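You operate a simulated robot arm through the tools that you are given. There is no shell and no other tool. Be economical: measure what you need, move in short steps, check, and stop when the job is done.

You are at the controls of a simulated robot arm. One attempt, no reset.

TASK
Couple the long red hose to the red drum pump and start it.
Fine: the tall yellow plug goes on the black shelf by the red drum; lock the latch before the orange hose valve opens; the feed gauge ends in the green; leave the rest alone.

It is judged by the outcome, as a careful person would: the job done as asked, and still so three seconds after it is handed in. It fails if anything else is knocked over, pushed out of place, dropped, spilled or broken.

THE ROBOT
A 7-joint arm with a two-finger parallel gripper, fixed in place. Base frame: the origin is at the foot of the arm, x ahead of it, y to its left, z up. Readings come in mm, degrees, newtons and seconds.
With the tool pointing down near the work surface it reaches from about 100 to 700 mm from the base axis. Its first joint turns from -115.0 to 115.0 degrees. Payload 3.91 kg.
The tool frame sits at the grasp point between the pads (the TCP): z along the fingers, y along the line on which they close. The tips reach 30 mm beyond it. Largest opening 110 mm; finger width 20, thickness 10; the body of the gripper, 48 by 112 mm, starts 55 mm behind the TCP.
Orientation is that of the tool frame in the base frame, as [roll, pitch, yaw] about the fixed x, y, z axes, in that order (R = Rz(yaw) Ry(pitch) Rx(roll)). With the fingers straight down and closing along the base's y, the tool's x points along the base's -x, its y along +y and its z along -z.

THE INTERFACE
- The arm moves only by the tool drive_tool. Its argument "moves" is a list of rows, each an object (a shift or turn left out is 0, a gripper value left out holds the last) with "travel": the shift along the tool's x, y, z in units of 250 mm (1.0 is 250 mm), a list of three; "dr": the turn, a rotation vector about the tool's x, y, z in units of 90 degrees (1.0 is 90 degrees), a list of three. In form: [{"travel": [x, y, z], "dr": [wx, wy, wz]}, ...]. A call has 1 to 12 rows; each row is the pose to reach, as a shift and turn from the pose commanded when the call began, along the tool's axes at that moment. "claw" is the closure in counts, from 0 (fully open) to 255 (shut), set as the call begins (left out, the last holds). A call with a number of a shift or a turn outside -1 to 1 is refused whole. A row lasts 0.2 s, in which the tool goes at most 50 mm and 8.6 degrees; a call with a longer step from one row to the next is refused whole, and so is a gripper value outside its range. Where a pose cannot be reached the arm comes as near as it can. A force on the tool above 40 N (or 10 N above the force at the start of the call, whichever is more), or a blocked arm, ends the call early, and 0.2 s more pass. Each finger travels about 153 mm/s and halts on what it meets, pressing with about 37 N; the grip force reading is that of the motor and also rises with nothing between the fingers. The clock runs only during rows and for 0.2 s after the last one: add rows that repeat a pose to give the fingers time. The reply holds the time, the measured pose of the TCP, the force on the tool along the base axes, the opening and the grip force, in the units named above and with some noise, and new pictures: "pictures" is both (left out), scene, wrist or none.
- Cameras (640 x 400 px; columns grow to the right, rows downward): "scene" is fixed at [391.2, 511.6, 1677.6]; the picture's right is [-0.93, -0.37, 0.00], its down [-0.11, 0.28, -0.96] and it looks along [0.35, -0.89, -0.30] (base axes); focal length 214 px, centre (320, 200). "wrist" rides on the gripper at [-36, 0, -57] in the tool frame; the picture's right is [0.00, -1.00, 0.00], its down [0.97, 0.00, -0.24] and it looks along [0.24, 0.00, 0.97] (tool axes); focal length 218 px, centre (320, 200).
- move_column(by): slides the trunk up (or, below 0, down) by that many mm; the arm rides with it, the base frame stays. It gives what a move gives, with no picture.
- measure_at(camera, pixels): there is no depth. For up to 12 entries [column, row, z] of the newest picture of that camera ("zoom" is the newest enlarged one), the place [x, y] in the base frame at which the ray of that pixel passes the height z, good to about 2 mm, but the place of the scene camera against the robot may be out by one fixed shift of up to 25 mm in any direction. No time passes.
- inspect(camera, box): a new picture of the part [left, top, right, bottom] of that camera's present view, enlarged. No time passes.
- close_job(): hands the job in; it is judged then, once.

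Work in short steps. Measure before you move; look again where a grasp or a placing could have gone wrong, and mend it. You have 80 turns and 170 pictures in all, those below and enlarged ones among them. Open the gripper and draw the arm clear of the work before you hand the job in, unless the task says otherwise; then end with one line.

The tools are called after "Call:" as name(argument=value, ...) on one line, values as JSON. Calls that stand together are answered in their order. drive_tool: Moves the arm, as the interface text tells. Its arguments: {"type":"object","properties":{"moves":{"type":"array","items":{"type":"object","properties":{"travel":{"type":"array","items":{"type":"number"}},"dr":{"type":"array","items":{"type":"number"}}}}},"claw":{"type":"number"},"pictures":{"type":"string","enum":["both","scene","wrist","none"]}},"required":["moves"]} The other tools are called the same way: move_column (by) slides the trunk up or down; measure_at (camera, pixels) gives the place at which the rays of pixels pass given heights; inspect (camera, box) takes an enlarged picture of a part of a camera's view; close_job () hands the job in.

At the start:

```text
clock: 0.0
tool_pos: [552.4, 56.6, 1498.1]
tool_rot: [180.0, 0.1, 180.0]
contact_force: [0.0, -0.9, -0.2]
grip_width: 109.9
grip_force: 0.1
trunk travel left (down, up): [-925.0, 65.0]
```

scene: 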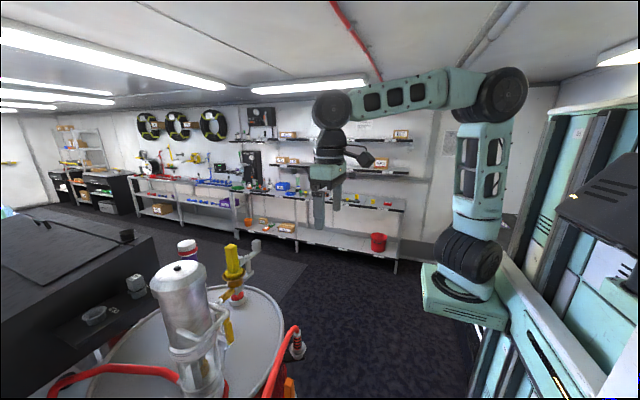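
wrist: 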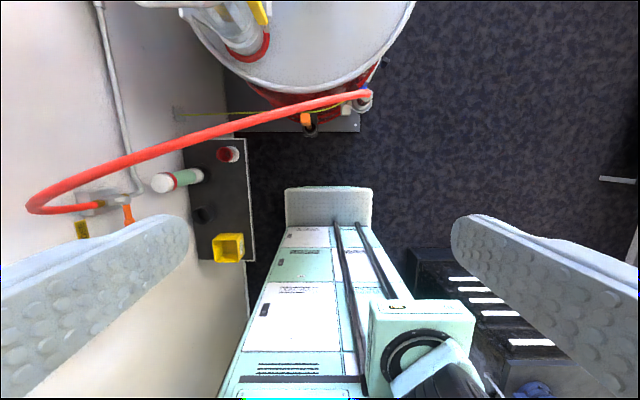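

The scene shows the drum at the bottom left with a yellow plug on the pump near (233,262), and the wrist picture shows the drum, red hose and black shelf. I'll enlarge these parts.

Call:
inspect(camera="scene", box=[40, 220, 340, 400])

Call:
inspect(camera="wrist", box=[0, 0, 420, 270])

```text
2.13 times, centred on (190, 310) of scene
```

zoom: 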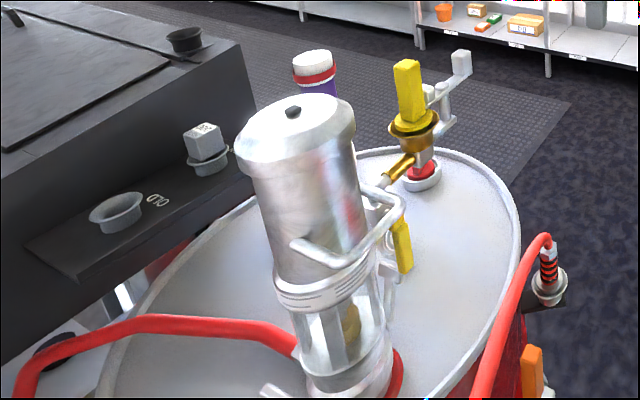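

```text
1.48 times, centred on (210, 135) of wrist
```

zoom: 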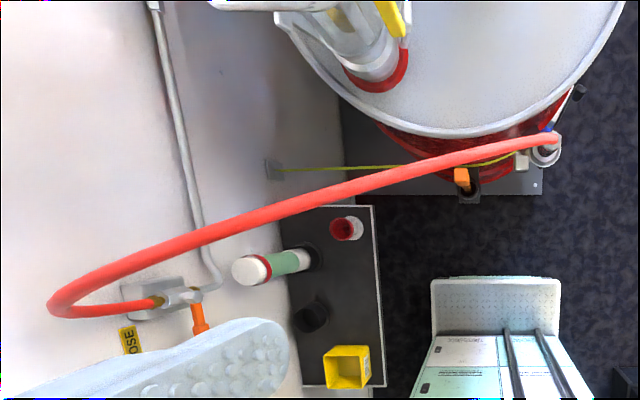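

I need finer detail of the parts: the pump, the shelf and the wall fitting.

Call:
inspect(camera="scene", box=[60, 255, 180, 355])

Call:
inspect(camera="scene", box=[170, 230, 280, 330])

Call:
inspect(camera="scene", box=[220, 310, 340, 400])

Call:
inspect(camera="wrist", box=[20, 120, 260, 270])

Call:
inspect(camera="wrist", box=[240, 60, 400, 160])

```text
4.00 times, centred on (120, 305) of scene
```

zoom: 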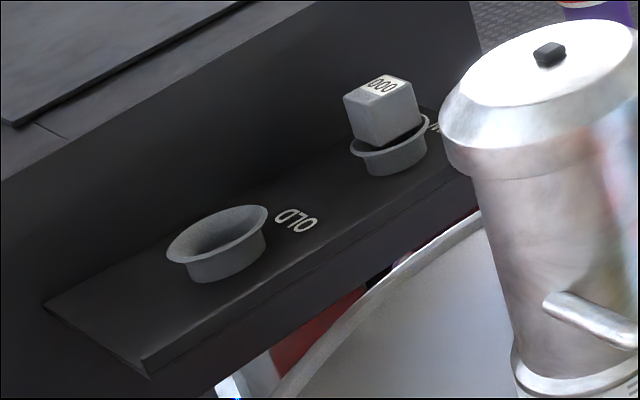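

```text
4.00 times, centred on (225, 280) of scene
```

zoom: 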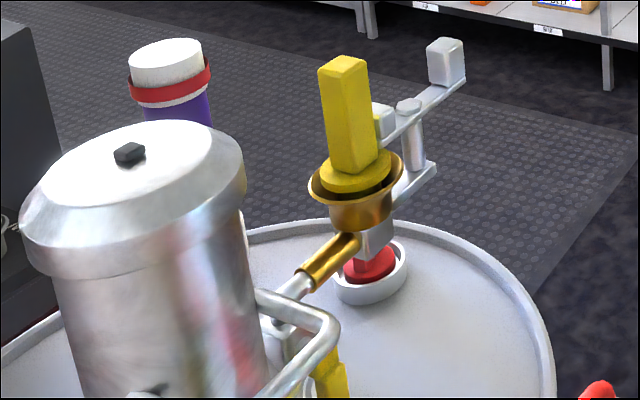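

```text
4.44 times, centred on (280, 355) of scene
```

zoom: 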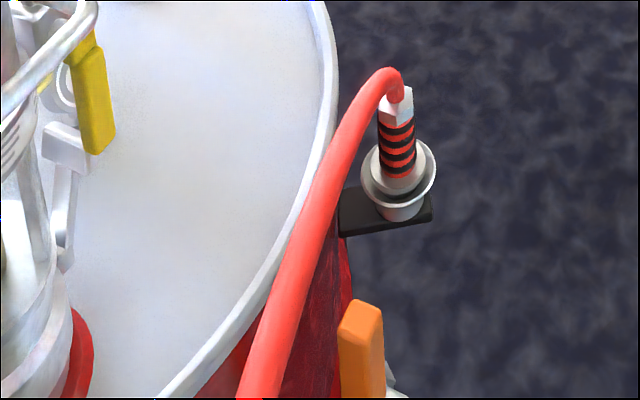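

```text
2.67 times, centred on (140, 195) of wrist
```

zoom: 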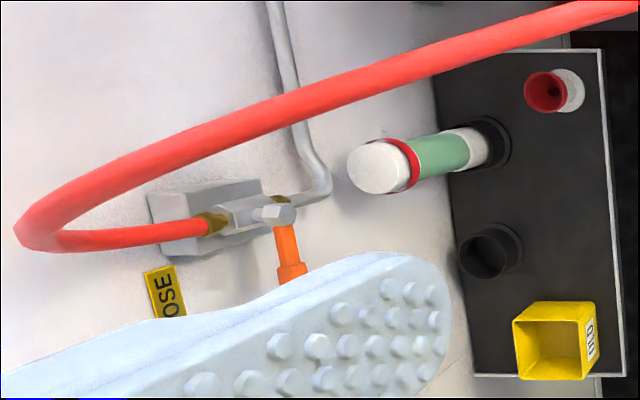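

```text
4.00 times, centred on (320, 110) of wrist
```

zoom: 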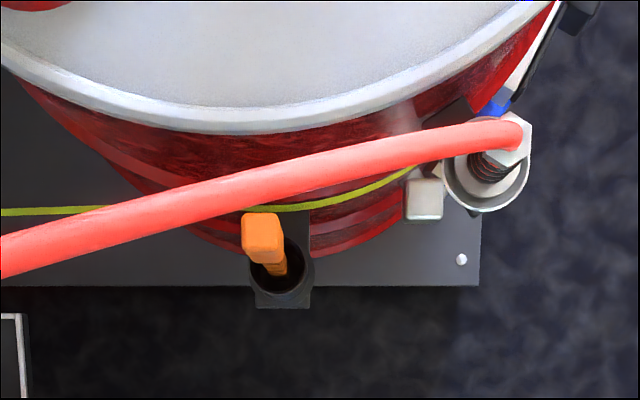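

The gold socket on the pump holds the tall yellow plug, with a grey lever beside it. The red hose end is parked in a holster on the drum side. I'll tilt the wrist camera forward to see the drum and the shelves beyond it.

Call:
drive_tool(moves=[{"dr": [0, -0.09, 0]}, {"dr": [0, -0.18, 0]}, {"dr": [0, -0.27, 0]}, {"dr": [0, -0.36, 0]}, {"dr": [0, -0.45, 0]}], pictures="both")

```text
clock: 1.2
tool_pos: [553.7, 57.2, 1497.1]
tool_rot: [-180.0, 40.6, -180.0]
contact_force: [0.0, -0.1, 0.2]
grip_width: 110.3
grip_force: 0.1
trunk travel left (down, up): [-925.0, 65.0]
```

scene: 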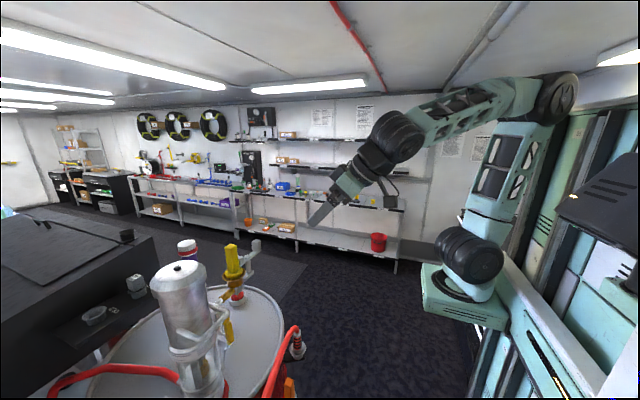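
wrist: 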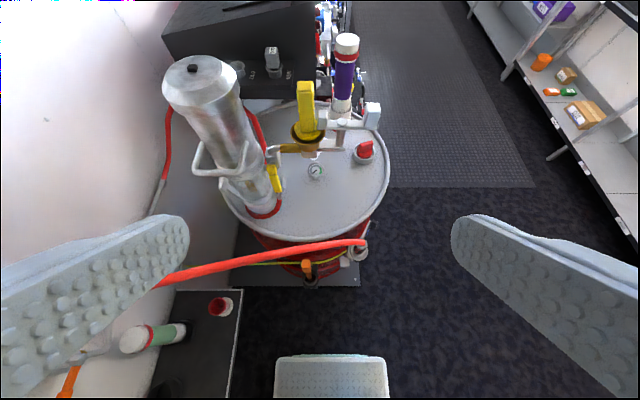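

Now the drum is in full view; I'll enlarge the pump area and the shelf behind it.

Call:
inspect(camera="wrist", box=[220, 70, 400, 190])

Call:
inspect(camera="wrist", box=[200, 30, 310, 110])

Call:
inspect(camera="wrist", box=[230, 150, 390, 290])

```text
3.33 times, centred on (310, 130) of wrist
```

zoom: 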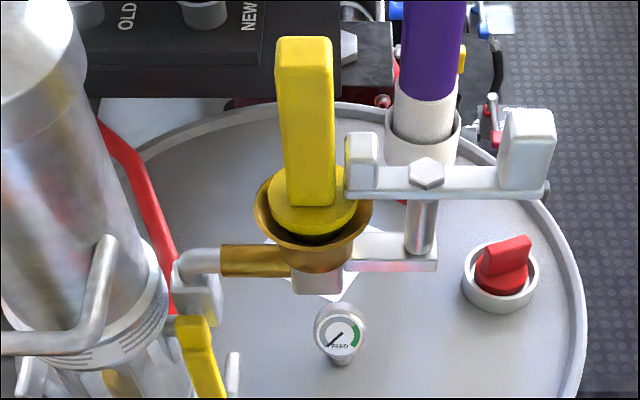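

```text
5.00 times, centred on (255, 70) of wrist
```

zoom: 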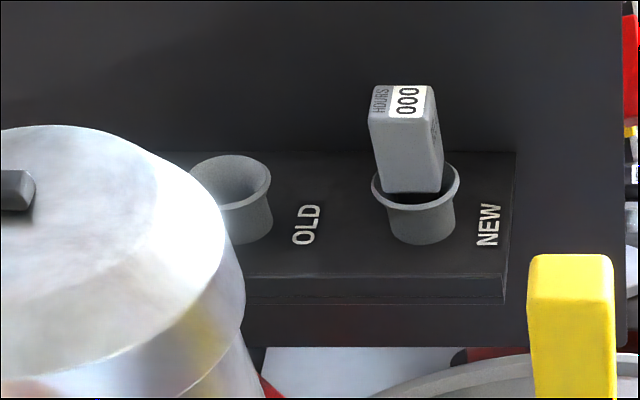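

```text
2.86 times, centred on (310, 220) of wrist
```

zoom: 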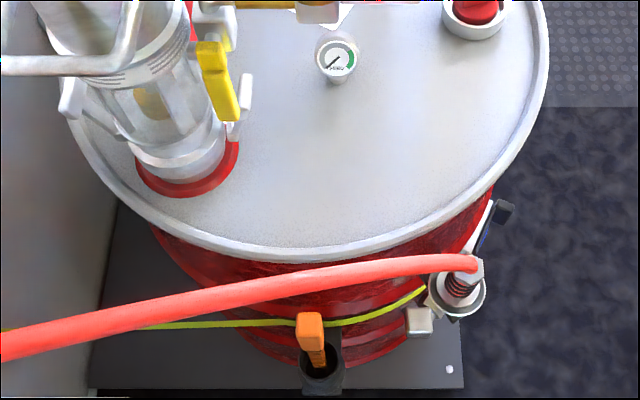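

I'll get the rays of the key points at two heights from this picture (plug top, plug flange, latch paddle, latch bolt, knob, gauge, hose end, tray corner, pump cap), to triangulate later.

Call:
measure_at(camera="wrist", pixels=[[305, 85, 1000], [305, 85, 1200], [372, 108, 1000], [365, 152, 900], [315, 172, 900], [360, 243, 900], [360, 243, 800], [193, 68, 1200], [193, 68, 1000], [240, 291, 600], [305, 243, 900], [388, 180, 900]])

Call:
measure_at(camera="scene", pixels=[[232, 247, 1000], [232, 247, 1200], [256, 243, 1000], [256, 243, 1200], [297, 332, 900], [297, 332, 800], [183, 266, 1200], [183, 266, 1000], [237, 297, 900], [283, 330, 900]])

```text
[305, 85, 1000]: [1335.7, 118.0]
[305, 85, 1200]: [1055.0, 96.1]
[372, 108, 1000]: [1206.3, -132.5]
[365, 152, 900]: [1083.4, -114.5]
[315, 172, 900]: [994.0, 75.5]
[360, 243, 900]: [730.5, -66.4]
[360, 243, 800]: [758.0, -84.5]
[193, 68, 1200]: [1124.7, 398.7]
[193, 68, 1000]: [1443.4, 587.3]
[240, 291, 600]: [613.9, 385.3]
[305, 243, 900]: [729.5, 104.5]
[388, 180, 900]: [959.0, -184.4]
```

```text
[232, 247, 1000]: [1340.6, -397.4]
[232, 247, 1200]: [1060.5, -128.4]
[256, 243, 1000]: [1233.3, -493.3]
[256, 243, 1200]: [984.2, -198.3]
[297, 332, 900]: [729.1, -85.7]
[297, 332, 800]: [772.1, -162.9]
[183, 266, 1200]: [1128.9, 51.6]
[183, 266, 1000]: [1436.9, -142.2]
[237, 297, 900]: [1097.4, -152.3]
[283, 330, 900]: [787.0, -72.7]
```

Triangulating the two cameras puts the plug top near (839, 79, 1354), the latch paddle near (834, -26, 1317), the hose end near (720, -60, 933), and the pump top near (840, 228, 1381). Next I point down again and shift left to see the tray and the hose valve.

Call:
drive_tool(moves=[{"travel": [0, 0.18, 0], "dr": [0, 0.09, 0]}, {"travel": [0, 0.36, 0], "dr": [0, 0.18, 0]}, {"travel": [0, 0.54, 0], "dr": [0, 0.27, 0]}, {"travel": [0, 0.72, 0], "dr": [0, 0.36, 0]}, {"travel": [0, 0.8, 0], "dr": [0, 0.45, 0]}], pictures="wrist")

```text
clock: 2.4
tool_pos: [552.1, 259.1, 1497.0]
tool_rot: [180.0, -0.1, 180.0]
contact_force: [-0.3, -0.9, -0.1]
grip_width: 110.0
grip_force: 0.0
trunk travel left (down, up): [-925.0, 65.0]
```

wrist: 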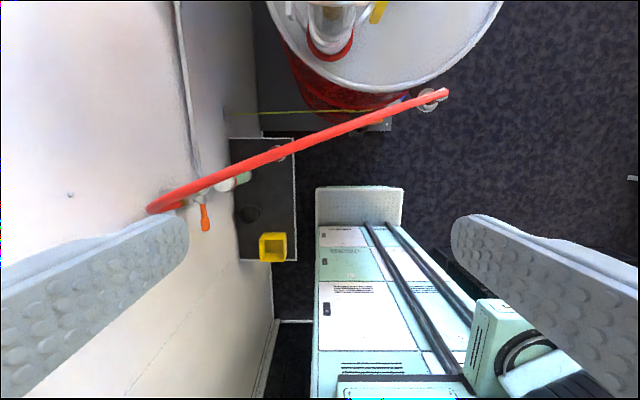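

I'll enlarge the tray, wall fitting and drum front in this view.

Call:
inspect(camera="wrist", box=[140, 120, 320, 270])

Call:
inspect(camera="wrist", box=[240, 0, 520, 150])

```text
2.67 times, centred on (230, 195) of wrist
```

zoom: 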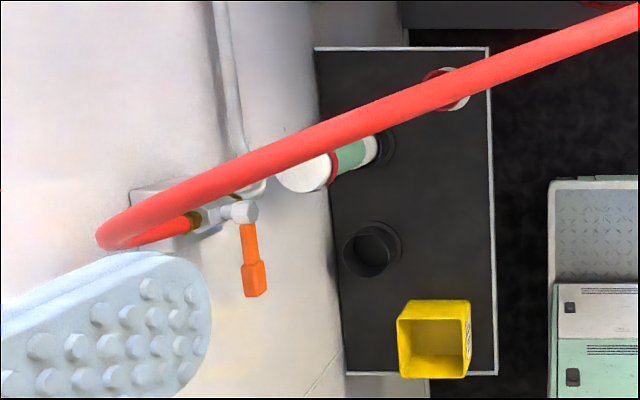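

```text
2.29 times, centred on (380, 75) of wrist
```

zoom: 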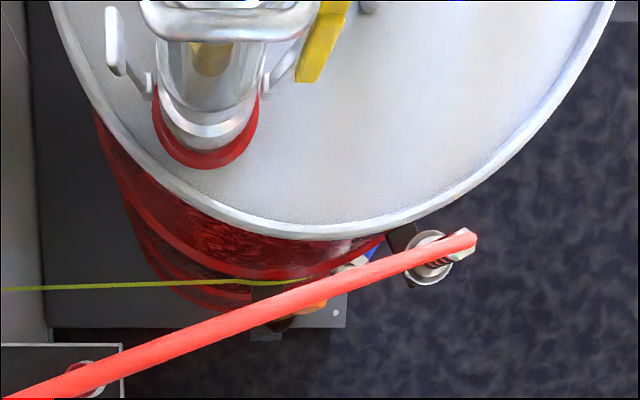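

The tray by the wall is black, at roughly z 561–600, x 130–617, y 369–600, with holders and a labelled yellow box. I lower the trunk to read it closely.

Call:
move_column(by=-300)

Call:
drive_tool(moves=[{"travel": [0.2, 0, 0]}, {"travel": [0.4, 0, 0]}], pictures="both")

```text
clock: 5.4
tool_pos: [551.5, 259.0, 1197.4]
tool_rot: [-179.9, 0.0, -179.9]
contact_force: [0.3, -0.9, -0.1]
grip_width: 109.8
grip_force: 0.1
trunk travel left (down, up): [-625.0, 365.0]
```

```text
clock: 6.0
tool_pos: [452.4, 259.3, 1195.4]
tool_rot: [-179.9, -0.1, -179.9]
contact_force: [0.5, 0.0, -1.1]
grip_width: 109.9
grip_force: 0.0
trunk travel left (down, up): [-625.0, 365.0]
```

scene: 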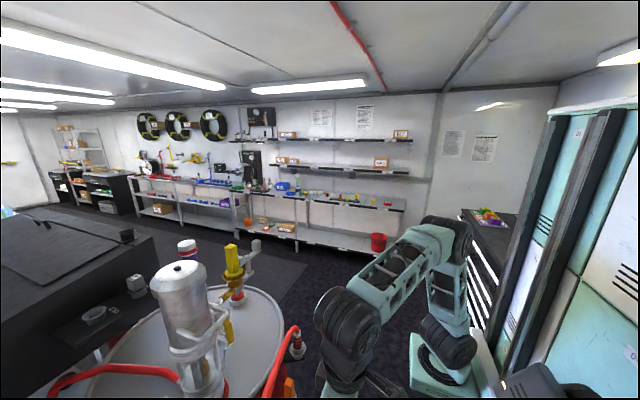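
wrist: 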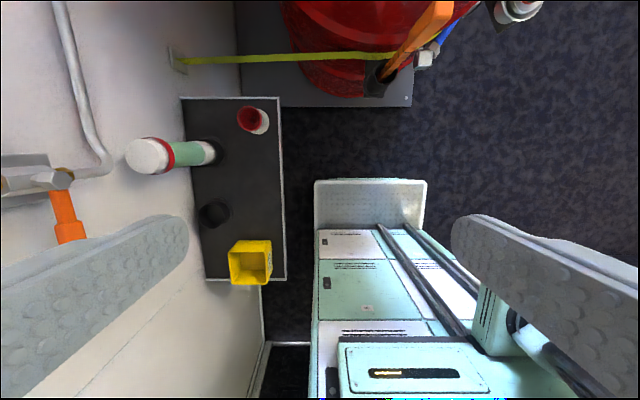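

Hose is now ahead of the camera view (it arcs to z≈1200 near the wall), so I avoid moving forward here. I'll enlarge the tray and the wall valve.

Call:
inspect(camera="wrist", box=[120, 90, 300, 290])

Call:
inspect(camera="wrist", box=[360, 0, 560, 110])

Call:
inspect(camera="wrist", box=[0, 120, 120, 260])

```text
2.00 times, centred on (210, 190) of wrist
```

zoom: 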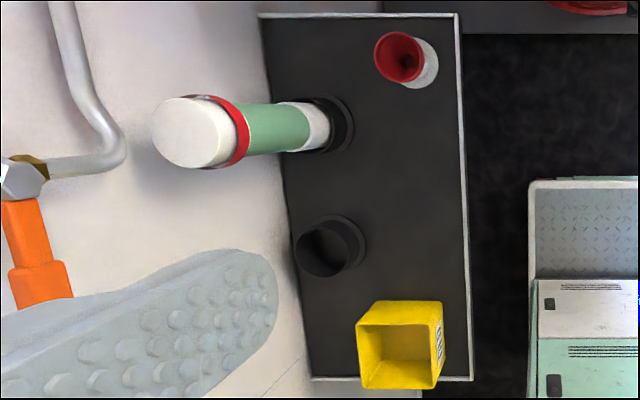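

```text
3.20 times, centred on (460, 55) of wrist
```

zoom: 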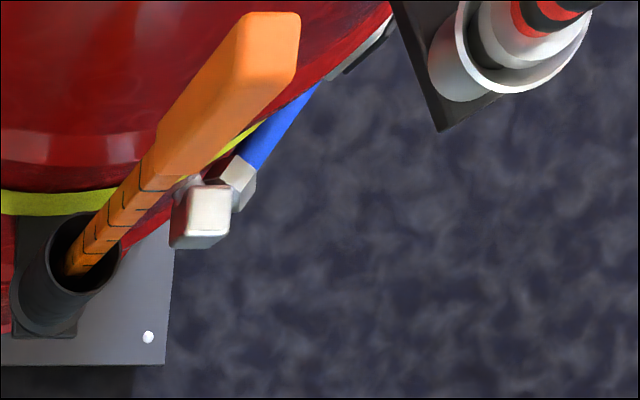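

```text
2.86 times, centred on (60, 190) of wrist
```

zoom: 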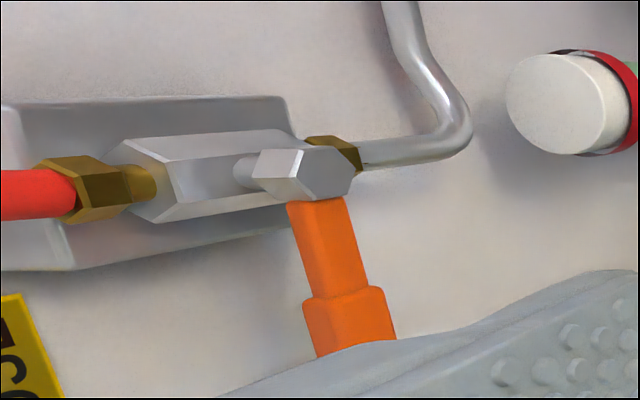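

The orange handle points toward -x, across the vertical pipe (closed). I'll read the yellow box label.

Call:
inspect(camera="wrist", box=[222, 232, 282, 292])

Call:
drive_tool(moves=[{"dr": [0.09, 0, 0]}, {"dr": [0.18, 0, 0]}, {"dr": [0.27, 0, 0]}, {"dr": [0.36, 0, 0]}, {"dr": [0.45, 0, 0]}], pictures="wrist")

```text
6.67 times, centred on (252, 262) of wrist
```

zoom: 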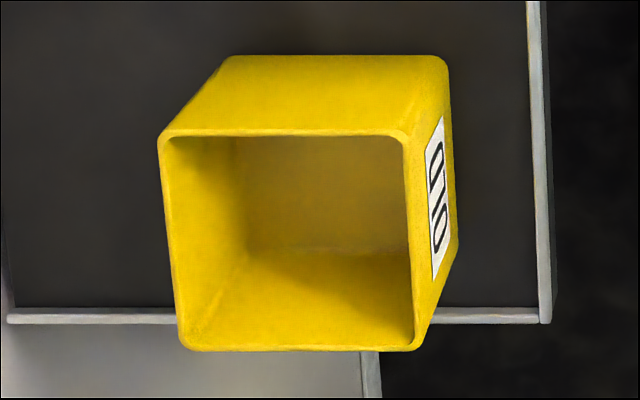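

```text
clock: 7.2
tool_pos: [461.5, 256.3, 1182.2]
tool_rot: [-140.6, -1.9, 179.6]
contact_force: [3.0, -3.2, 0.2]
grip_width: 110.2
grip_force: 0.0
out of reach, approached as far as the arm can: row 5
trunk travel left (down, up): [-625.0, 365.0]
```

wrist: 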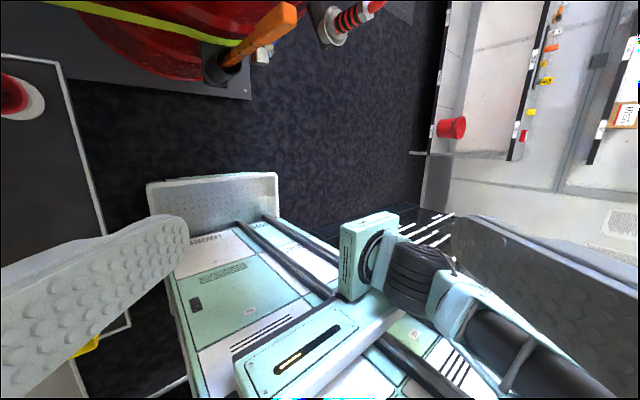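

Wrong way: this tilts away from the wall. The box is labelled OLD. I tilt the other way to look at the wall, the valve and the hose.

Call:
drive_tool(moves=[{"dr": [-0.09, 0, 0]}, {"dr": [-0.18, 0, 0]}, {"dr": [-0.27, 0, 0]}, {"dr": [-0.36, 0, 0]}, {"dr": [-0.45, 0, 0]}, {"dr": [-0.54, 0, 0]}, {"dr": [-0.63, 0, 0]}, {"dr": [-0.72, 0, 0]}, {"dr": [-0.81, 0, 0]}, {"dr": [-0.9, 0, 0]}], pictures="both")

```text
clock: 9.4
tool_pos: [452.1, 258.6, 1196.6]
tool_rot: [139.5, 0.2, -180.0]
contact_force: [0.6, 0.5, 0.6]
grip_width: 109.9
grip_force: 0.0
trunk travel left (down, up): [-625.0, 365.0]
```

scene: 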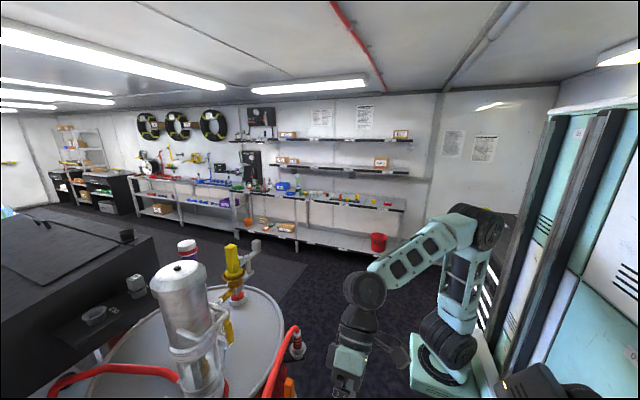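
wrist: 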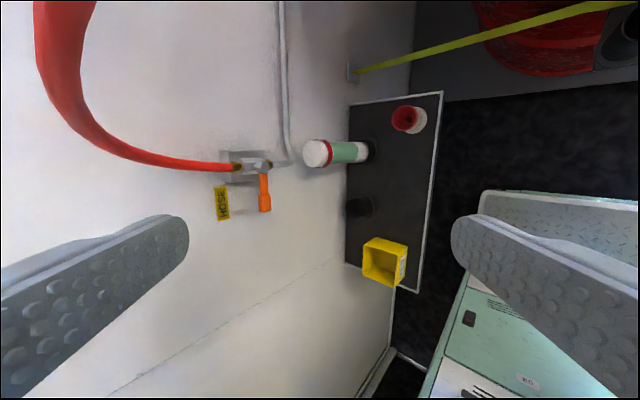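

The valve label reads HOSE and the hose arcs upward from the wall fitting. I'll zoom on the valve for exact pixels.

Call:
inspect(camera="wrist", box=[200, 130, 310, 230])

Call:
inspect(camera="wrist", box=[300, 80, 450, 300])

```text
4.00 times, centred on (255, 180) of wrist
```

zoom: 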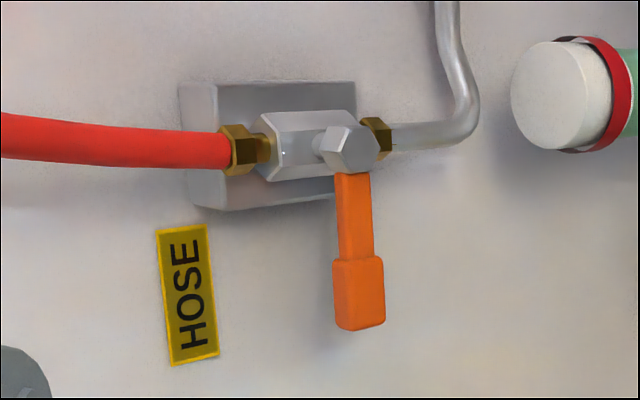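

```text
1.82 times, centred on (375, 190) of wrist
```

zoom: 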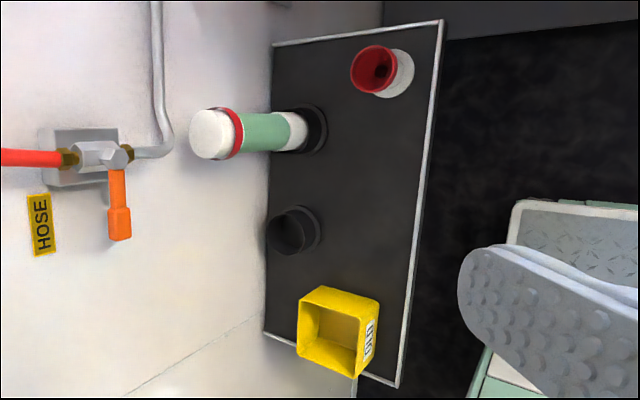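

The valve stem is at about (449, 563, 1003), with the handle running to x≈365. Now back up, level the tool, and go look at the socket and latch on the pump from close.

Call:
move_column(by=300)

Call:
drive_tool(moves=[{"dr": [0.09, 0, 0]}, {"dr": [0.18, 0, 0]}, {"dr": [0.27, 0, 0]}, {"dr": [0.36, 0, 0]}, {"dr": [0.45, 0, 0]}], pictures="none")

Call:
drive_tool(moves=[{"travel": [-0.12, -0.14, 0]}, {"travel": [-0.24, -0.28, 0]}, {"travel": [-0.36, -0.42, 0]}, {"travel": [-0.48, -0.56, 0]}, {"travel": [-0.64, -0.66, 0]}, {"travel": [-0.8, -0.72, 0]}], pictures="both")

```text
clock: 12.4
tool_pos: [451.3, 257.8, 1495.2]
tool_rot: [139.5, 0.1, -179.9]
contact_force: [-0.4, -0.3, -0.1]
grip_width: 110.2
grip_force: 0.1
trunk travel left (down, up): [-925.0, 65.0]
```

```text
clock: 13.6
tool_pos: [451.2, 257.4, 1496.6]
tool_rot: [180.0, 0.2, -180.0]
contact_force: [-0.4, 0.2, 0.6]
grip_width: 110.1
grip_force: 0.1
trunk travel left (down, up): [-925.0, 65.0]
```

```text
clock: 15.0
tool_pos: [652.1, 77.6, 1494.8]
tool_rot: [-180.0, 0.1, -179.9]
contact_force: [-0.2, -0.8, 0.0]
grip_width: 110.2
grip_force: 0.1
trunk travel left (down, up): [-925.0, 65.0]
```

scene: 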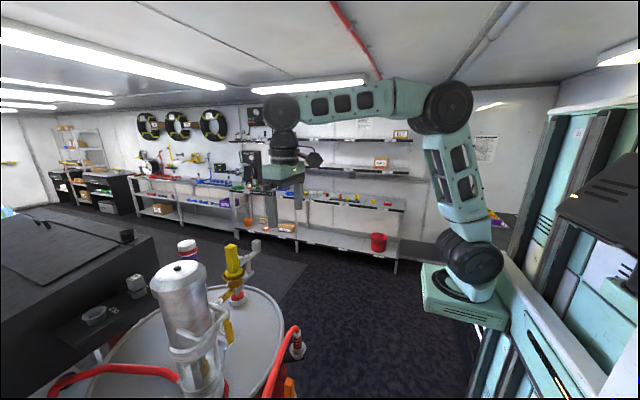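
wrist: 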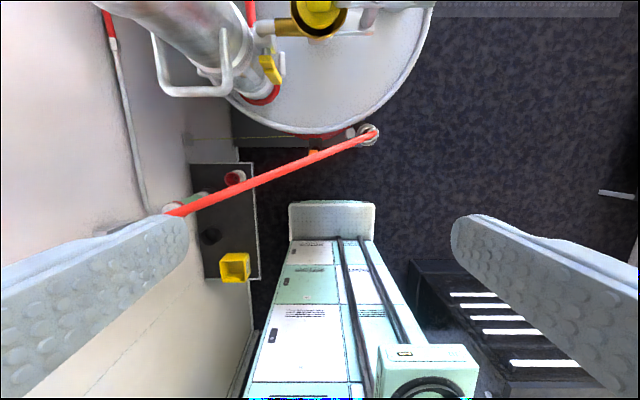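

The plug flange shows at the top (318,15). I move 110 mm further forward.

Call:
drive_tool(moves=[{"travel": [-0.16, 0, 0]}, {"travel": [-0.32, 0, 0]}, {"travel": [-0.46, 0, 0]}], pictures="wrist")

Call:
inspect(camera="wrist", box=[220, 0, 460, 160])

```text
clock: 15.8
tool_pos: [767.3, 77.1, 1498.9]
tool_rot: [-179.9, -0.1, 180.0]
contact_force: [0.1, 0.7, 0.2]
grip_width: 110.1
grip_force: 0.0
trunk travel left (down, up): [-925.0, 65.0]
```

wrist: 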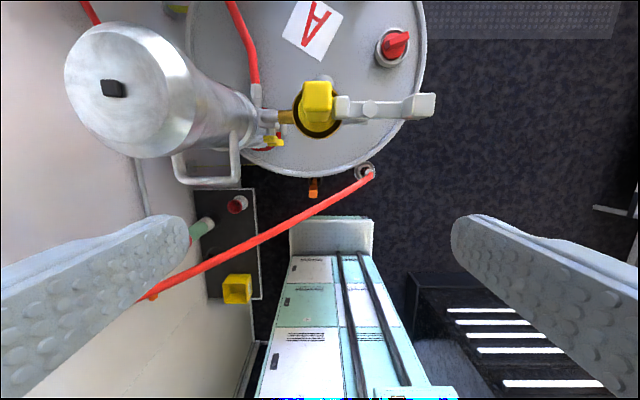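

```text
2.50 times, centred on (340, 80) of wrist
```

zoom: 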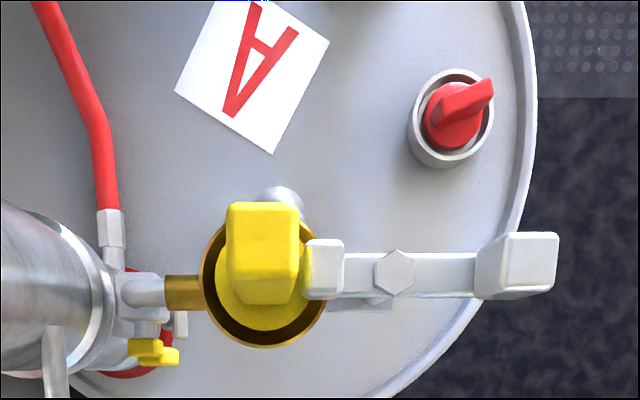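

The latch bar pivots at the bolt (367,108), its left block (349,107) sits by the plug handle and the paddle is at (424,106). To see whether the block overlies the flange, I pull back and tilt for a nearly level view.

Call:
drive_tool(moves=[{"travel": [0.1, -0.03, 0.05], "dr": [0, -0.08, 0]}, {"travel": [0.2, -0.06, 0.1], "dr": [0, -0.16, 0]}, {"travel": [0.3, -0.09, 0.15], "dr": [0, -0.24, 0]}, {"travel": [0.4, -0.12, 0.2], "dr": [0, -0.32, 0]}, {"travel": [0.5, -0.15, 0.25], "dr": [0, -0.4, 0]}, {"travel": [0.6, -0.18, 0.3], "dr": [0, -0.48, 0]}, {"travel": [0.7, -0.21, 0.35], "dr": [0, -0.56, 0]}, {"travel": [0.75, -0.23, 0.4], "dr": [0, -0.64, 0]}], pictures="wrist")

Call:
inspect(camera="wrist", box=[200, 60, 440, 220])

```text
clock: 17.6
tool_pos: [578.7, 23.0, 1395.4]
tool_rot: [-179.8, 57.5, -179.8]
contact_force: [0.1, 0.0, 0.1]
grip_width: 109.7
grip_force: 0.0
trunk travel left (down, up): [-925.0, 65.0]
```

wrist: 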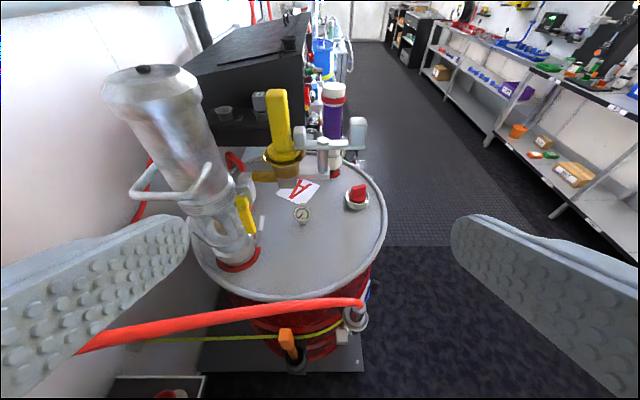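

```text
2.50 times, centred on (320, 140) of wrist
```

zoom: 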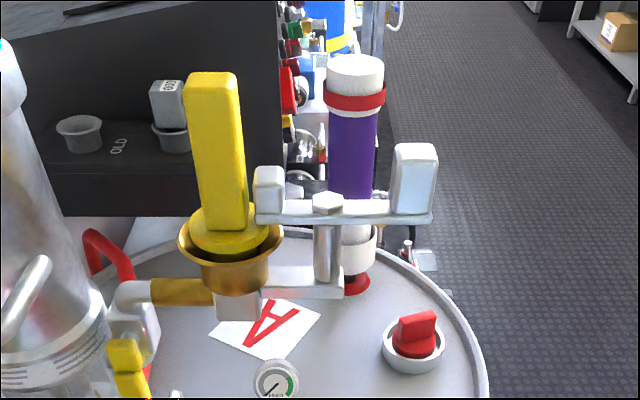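

Triangulation now gives: latch bolt (846, 18, 1276), plug centre (848, 79.5) with top z≈1347, paddle centre (846, -33, 1295). The bar's left end lies over the plug flange, so the latch is closed on the plug and must be swung aside first. I level the tool with fingers shut and go above the paddle's far side.

Call:
drive_tool(moves=[{"travel": [-0.0675, -0.03, 0.064], "dr": [0, 0.08, 0]}, {"travel": [-0.135, -0.06, 0.128], "dr": [0, 0.16, 0]}, {"travel": [-0.2, -0.09, 0.19], "dr": [0, 0.24, 0]}, {"travel": [-0.27, -0.12, 0.257], "dr": [0, 0.32, 0]}, {"travel": [-0.34, -0.15, 0.32], "dr": [0, 0.4, 0]}, {"travel": [-0.405, -0.18, 0.386], "dr": [0, 0.48, 0]}, {"travel": [-0.47, -0.21, 0.45], "dr": [0, 0.56, 0]}, {"travel": [-0.54, -0.244, 0.514], "dr": [0, 0.64, 0]}], claw=255, pictures="none")

Call:
drive_tool(moves=[{"travel": [-0.17, -0.02, 0]}, {"travel": [-0.34, -0.04, 0]}, {"travel": [-0.52, -0.04, 0]}], pictures="both")

```text
clock: 19.4
tool_pos: [762.1, -39.2, 1442.9]
tool_rot: [-179.9, -0.1, -180.0]
contact_force: [0.0, 0.2, 0.6]
grip_width: 0.1
grip_force: 37.2
trunk travel left (down, up): [-925.0, 65.0]
```

```text
clock: 20.2
tool_pos: [873.3, -51.2, 1445.6]
tool_rot: [-180.0, 0.1, -180.0]
contact_force: [-1.8, 0.4, 0.3]
grip_width: 0.0
grip_force: 37.4
out of reach, approached as far as the arm can: row 3
trunk travel left (down, up): [-925.0, 65.0]
```

scene: 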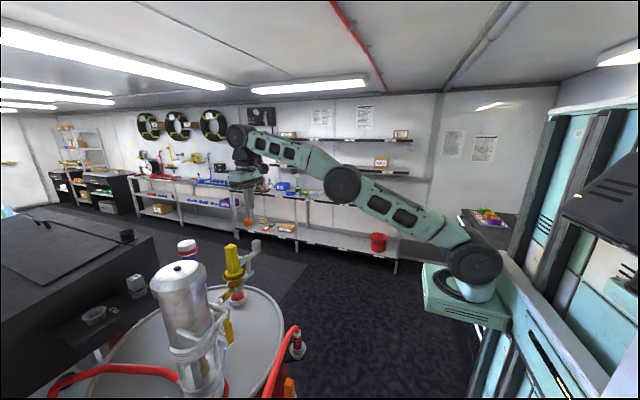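
wrist: 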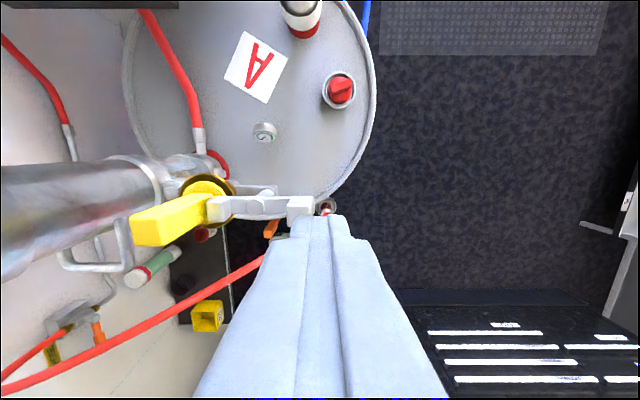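

Reach ends at x≈873 at this height. Raising the trunk shifts the shoulder up, so lowering the tool relative to it gains reach.

Call:
move_column(by=65)

Call:
drive_tool(moves=[{"travel": [0, 0, 0.2]}, {"travel": [0, 0, 0.4]}, {"travel": [-0.08, 0, 0.48]}, {"travel": [-0.09, 0, 0.5]}], pictures="wrist")

```text
clock: 21.2
tool_pos: [876.2, -52.7, 1507.1]
tool_rot: [-179.9, 0.0, -180.0]
contact_force: [0.5, 0.1, 0.6]
grip_width: 0.0
grip_force: 36.8
trunk travel left (down, up): [-990.0, 0.0]
```

```text
clock: 22.2
tool_pos: [898.9, -50.5, 1382.0]
tool_rot: [180.0, 0.0, 180.0]
contact_force: [-0.2, 0.0, 0.2]
grip_width: 0.0
grip_force: 36.8
trunk travel left (down, up): [-990.0, 0.0]
```

wrist: 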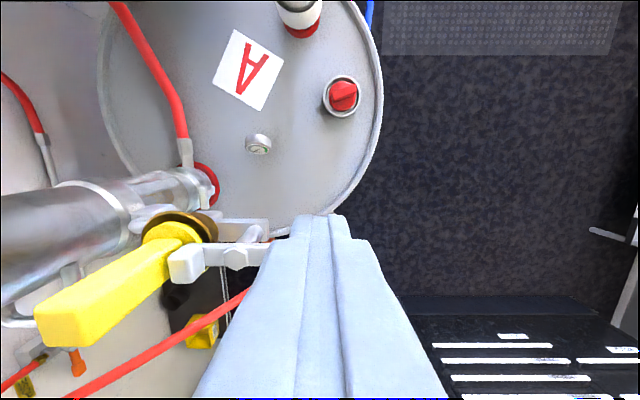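

Now at x 899 with the tips at z 1352; I shift y by +12 and descend 72 mm behind the paddle.

Call:
drive_tool(moves=[{"travel": [0, 0.05, 0.15]}, {"travel": [0, 0.05, 0.288]}], pictures="both")

Call:
inspect(camera="scene", box=[170, 170, 290, 300])

```text
clock: 22.8
tool_pos: [898.3, -37.5, 1309.7]
tool_rot: [-179.9, 0.0, 180.0]
contact_force: [-0.8, -0.6, -0.8]
grip_width: 0.0
grip_force: 37.1
trunk travel left (down, up): [-990.0, 0.0]
```

scene: 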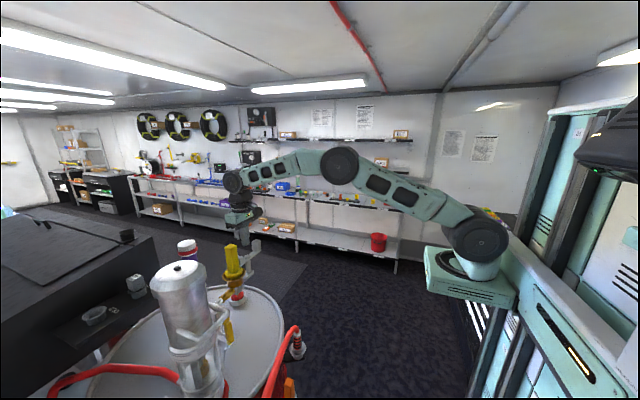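
wrist: 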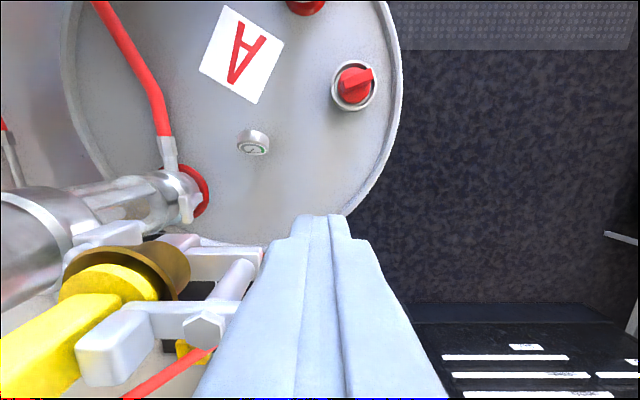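

```text
3.08 times, centred on (230, 235) of scene
```

zoom: 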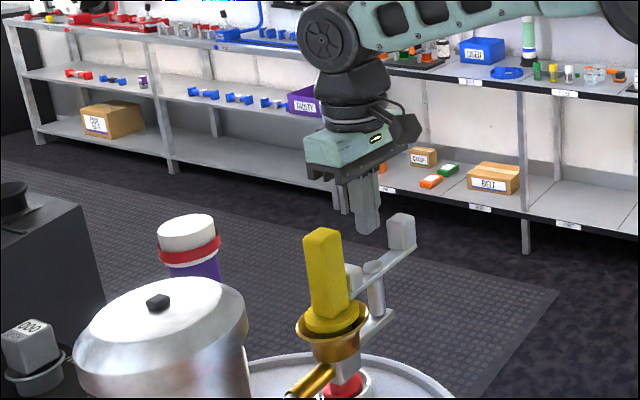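

The finger is behind the paddle, clear. I sweep it toward -x along the paddle's arc to swing the latch open.

Call:
drive_tool(moves=[{"travel": [0.12, 0.018, 0]}, {"travel": [0.15, 0.01, 0]}, {"travel": [0.176, 0.006, 0]}, {"travel": [0.205, 0.002, 0]}, {"travel": [0.234, 0.002, 0]}, {"travel": [0.262, 0.008, 0]}, {"travel": [0.288, 0.018, 0]}, {"travel": [0.315, 0.03, 0]}, {"travel": [0.34, 0.044, 0]}, {"travel": [0.366, 0.065, 0]}, {"travel": [0.392, 0.09, 0]}], pictures="both")

Call:
inspect(camera="scene", box=[170, 170, 290, 300])

```text
clock: 23.5
tool_pos: [867.1, -34.3, 1313.2]
tool_rot: [179.8, 1.4, -180.0]
contact_force: [21.0, 2.3, -2.5]
grip_width: 0.0
grip_force: 36.7
trunk travel left (down, up): [-990.0, 0.0]
stopped in row 3: the force on the tool passed its limit (the readings are from after the stop); the commanded pose is now the measured one
```

scene: 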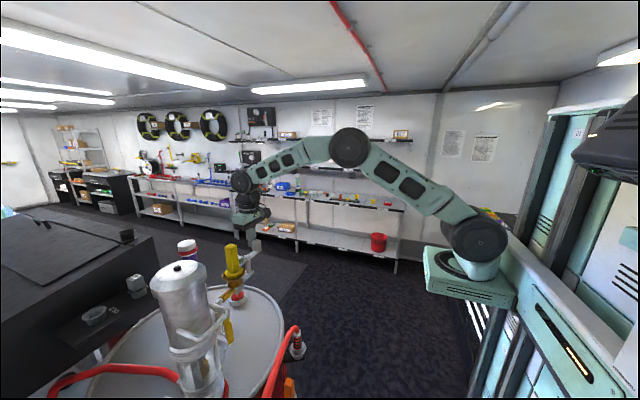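
wrist: 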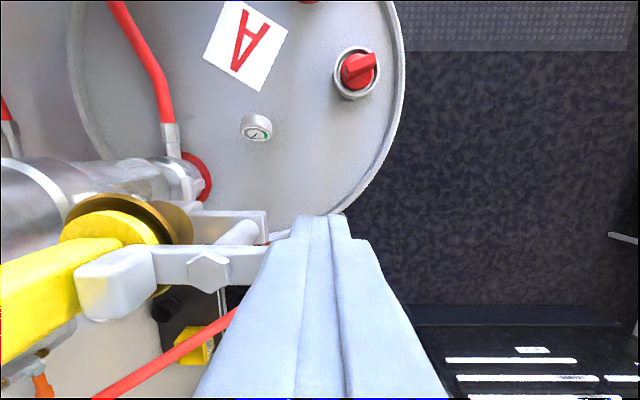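

```text
3.08 times, centred on (230, 235) of scene
```

zoom: 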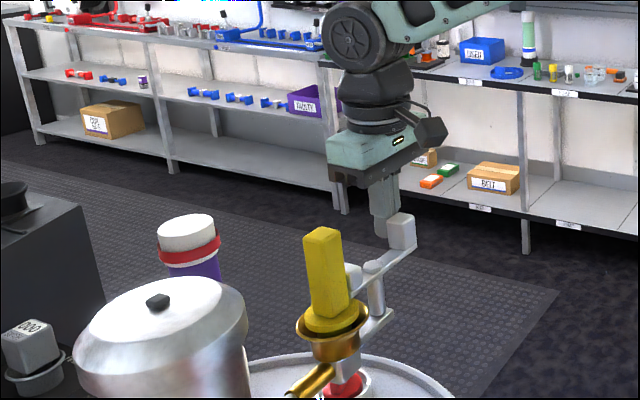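

The paddle resists with over 40 N toward -x – that side seems to be its stop. I lift over and will push from the front side toward +x.

Call:
drive_tool(moves=[{"travel": [-0.06, 0, 0]}, {"travel": [-0.06, 0, -0.15]}, {"travel": [-0.06, 0, -0.26]}, {"travel": [0.1, 0, -0.26]}, {"travel": [0.24, 0, -0.26]}, {"travel": [0.24, 0, -0.1]}, {"travel": [0.24, 0, 0.01]}], pictures="both")

Call:
inspect(camera="scene", box=[170, 170, 290, 300])

```text
clock: 25.1
tool_pos: [801.2, -34.1, 1308.9]
tool_rot: [179.9, 1.0, -180.0]
contact_force: [-0.5, -0.2, 0.1]
grip_width: 0.0
grip_force: 37.0
trunk travel left (down, up): [-990.0, 0.0]
```

scene: 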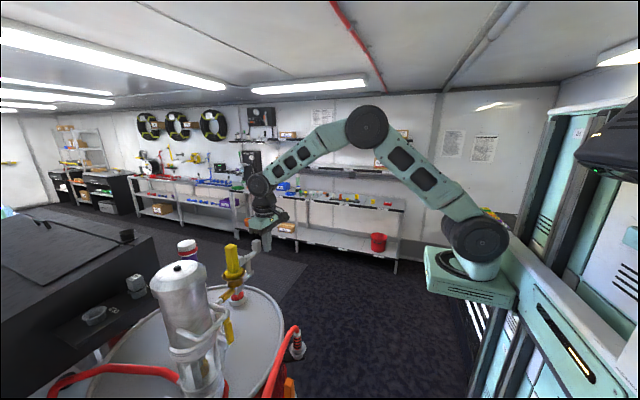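
wrist: 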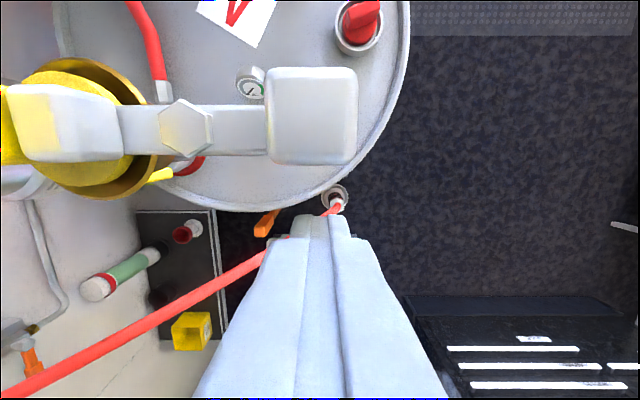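

```text
3.08 times, centred on (230, 235) of scene
```

zoom: 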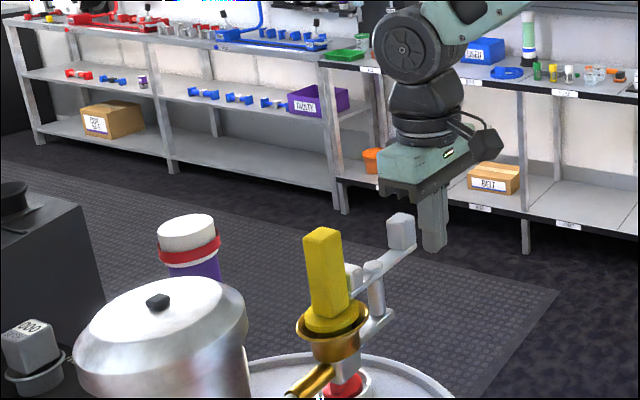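

The close view shows the hook over the yellow flange: the latch is locked on the plug. I now push the paddle toward +x along its arc.

Call:
drive_tool(moves=[{"travel": [-0.08, 0, 0]}, {"travel": [-0.12, -0.006, 0]}, {"travel": [-0.148, -0.012, 0]}, {"travel": [-0.177, -0.013, 0]}, {"travel": [-0.206, -0.012, 0]}, {"travel": [-0.235, -0.007, 0]}, {"travel": [-0.262, 0, 0]}, {"travel": [-0.288, 0.014, 0]}, {"travel": [-0.312, 0.03, 0]}, {"travel": [-0.335, 0.05, 0]}, {"travel": [-0.354, 0.07, 0]}, {"travel": [-0.376, 0.103, 0]}], pictures="both")

Call:
inspect(camera="scene", box=[170, 170, 290, 300])

```text
clock: 27.7
tool_pos: [889.7, -22.2, 1312.3]
tool_rot: [-179.5, 0.1, 179.6]
contact_force: [-16.2, -9.0, 6.6]
grip_width: 0.0
grip_force: 36.6
trunk travel left (down, up): [-990.0, 0.0]
stopped in row 12: the force on the tool passed its limit (the readings are from after the stop); the commanded pose is now the measured one
```

scene: 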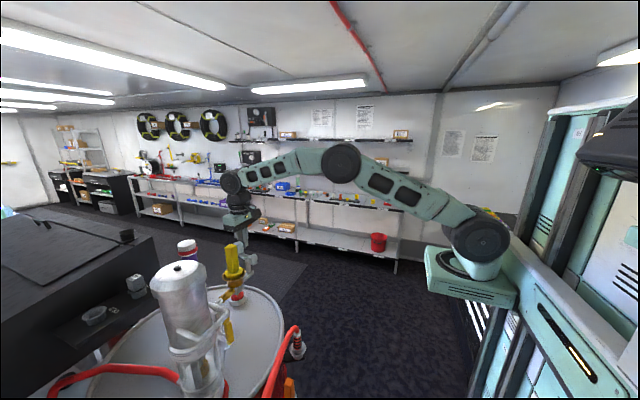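
wrist: 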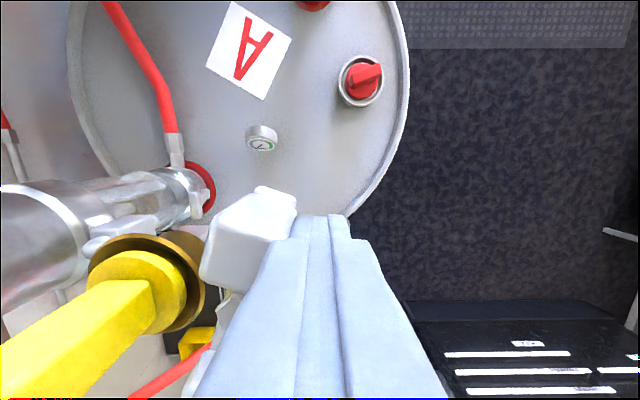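

```text
3.08 times, centred on (230, 235) of scene
```

zoom: 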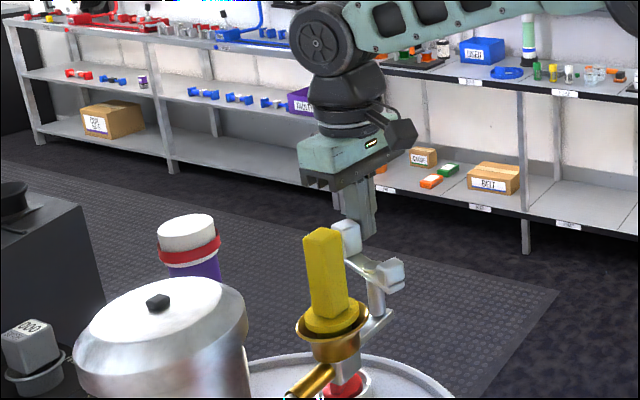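

The latch swung about 75–80° to its other side; the hook is off the flange. I back off, rise, open partly and look down over the plug.

Call:
drive_tool(moves=[{"travel": [0.06, -0.1, 0]}, {"travel": [0.06, -0.1, -0.18]}, {"travel": [0.06, -0.1, -0.36]}, {"travel": [0.1, -0.1, -0.5]}, {"travel": [0.25, 0.05, -0.54]}, {"travel": [0.33, 0.22, -0.54]}, {"travel": [0.34, 0.38, -0.54]}], claw=110, pictures="both")

Call:
inspect(camera="scene", box=[170, 210, 290, 310])

```text
refused: row 5 steps farther than a row can; nothing moved
```

```text
4.00 times, centred on (230, 260) of scene
```

zoom: 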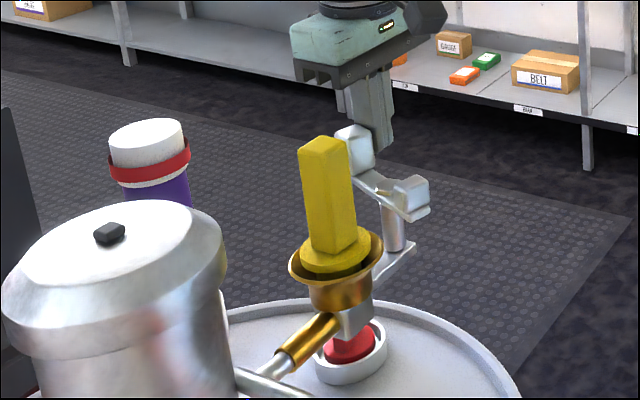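

A step was too long; nothing moved. I repeat with smaller steps.

Call:
drive_tool(moves=[{"travel": [0.06, -0.1, 0]}, {"travel": [0.06, -0.1, -0.18]}, {"travel": [0.06, -0.1, -0.36]}, {"travel": [0.1, -0.1, -0.5]}, {"travel": [0.22, 0.02, -0.54]}, {"travel": [0.31, 0.18, -0.54]}, {"travel": [0.34, 0.36, -0.54]}], claw=110, pictures="both")

Call:
inspect(camera="wrist", box=[240, 40, 400, 220])

```text
clock: 29.3
tool_pos: [804.9, 69.7, 1444.1]
tool_rot: [-179.6, 0.3, 179.7]
contact_force: [0.5, -0.4, -0.4]
grip_width: 62.8
grip_force: 0.1
trunk travel left (down, up): [-990.0, 0.0]
```

scene: 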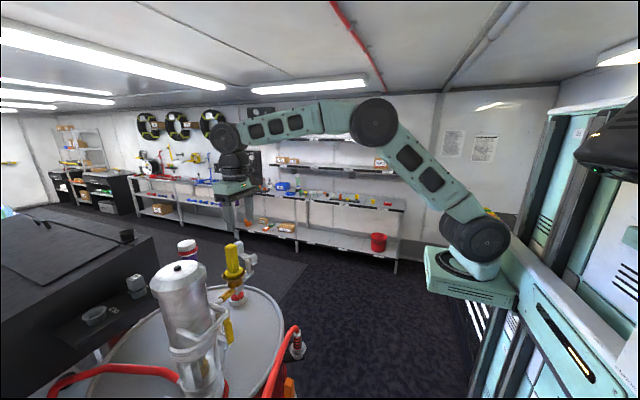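
wrist: 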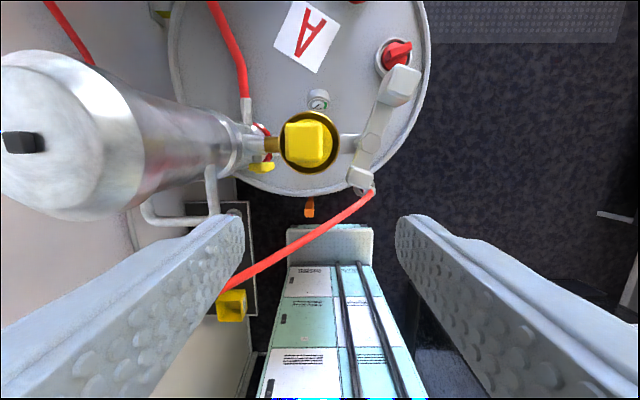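

```text
2.22 times, centred on (320, 130) of wrist
```

zoom: 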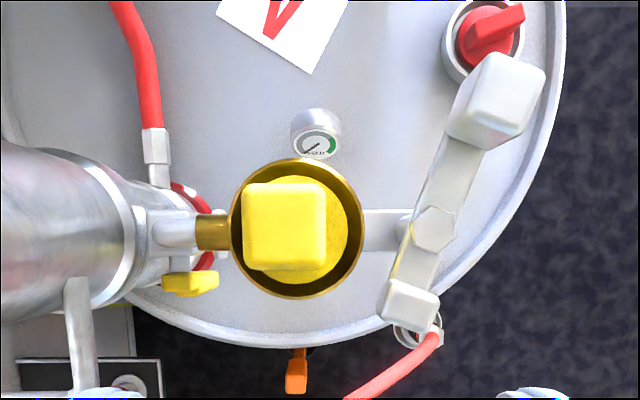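

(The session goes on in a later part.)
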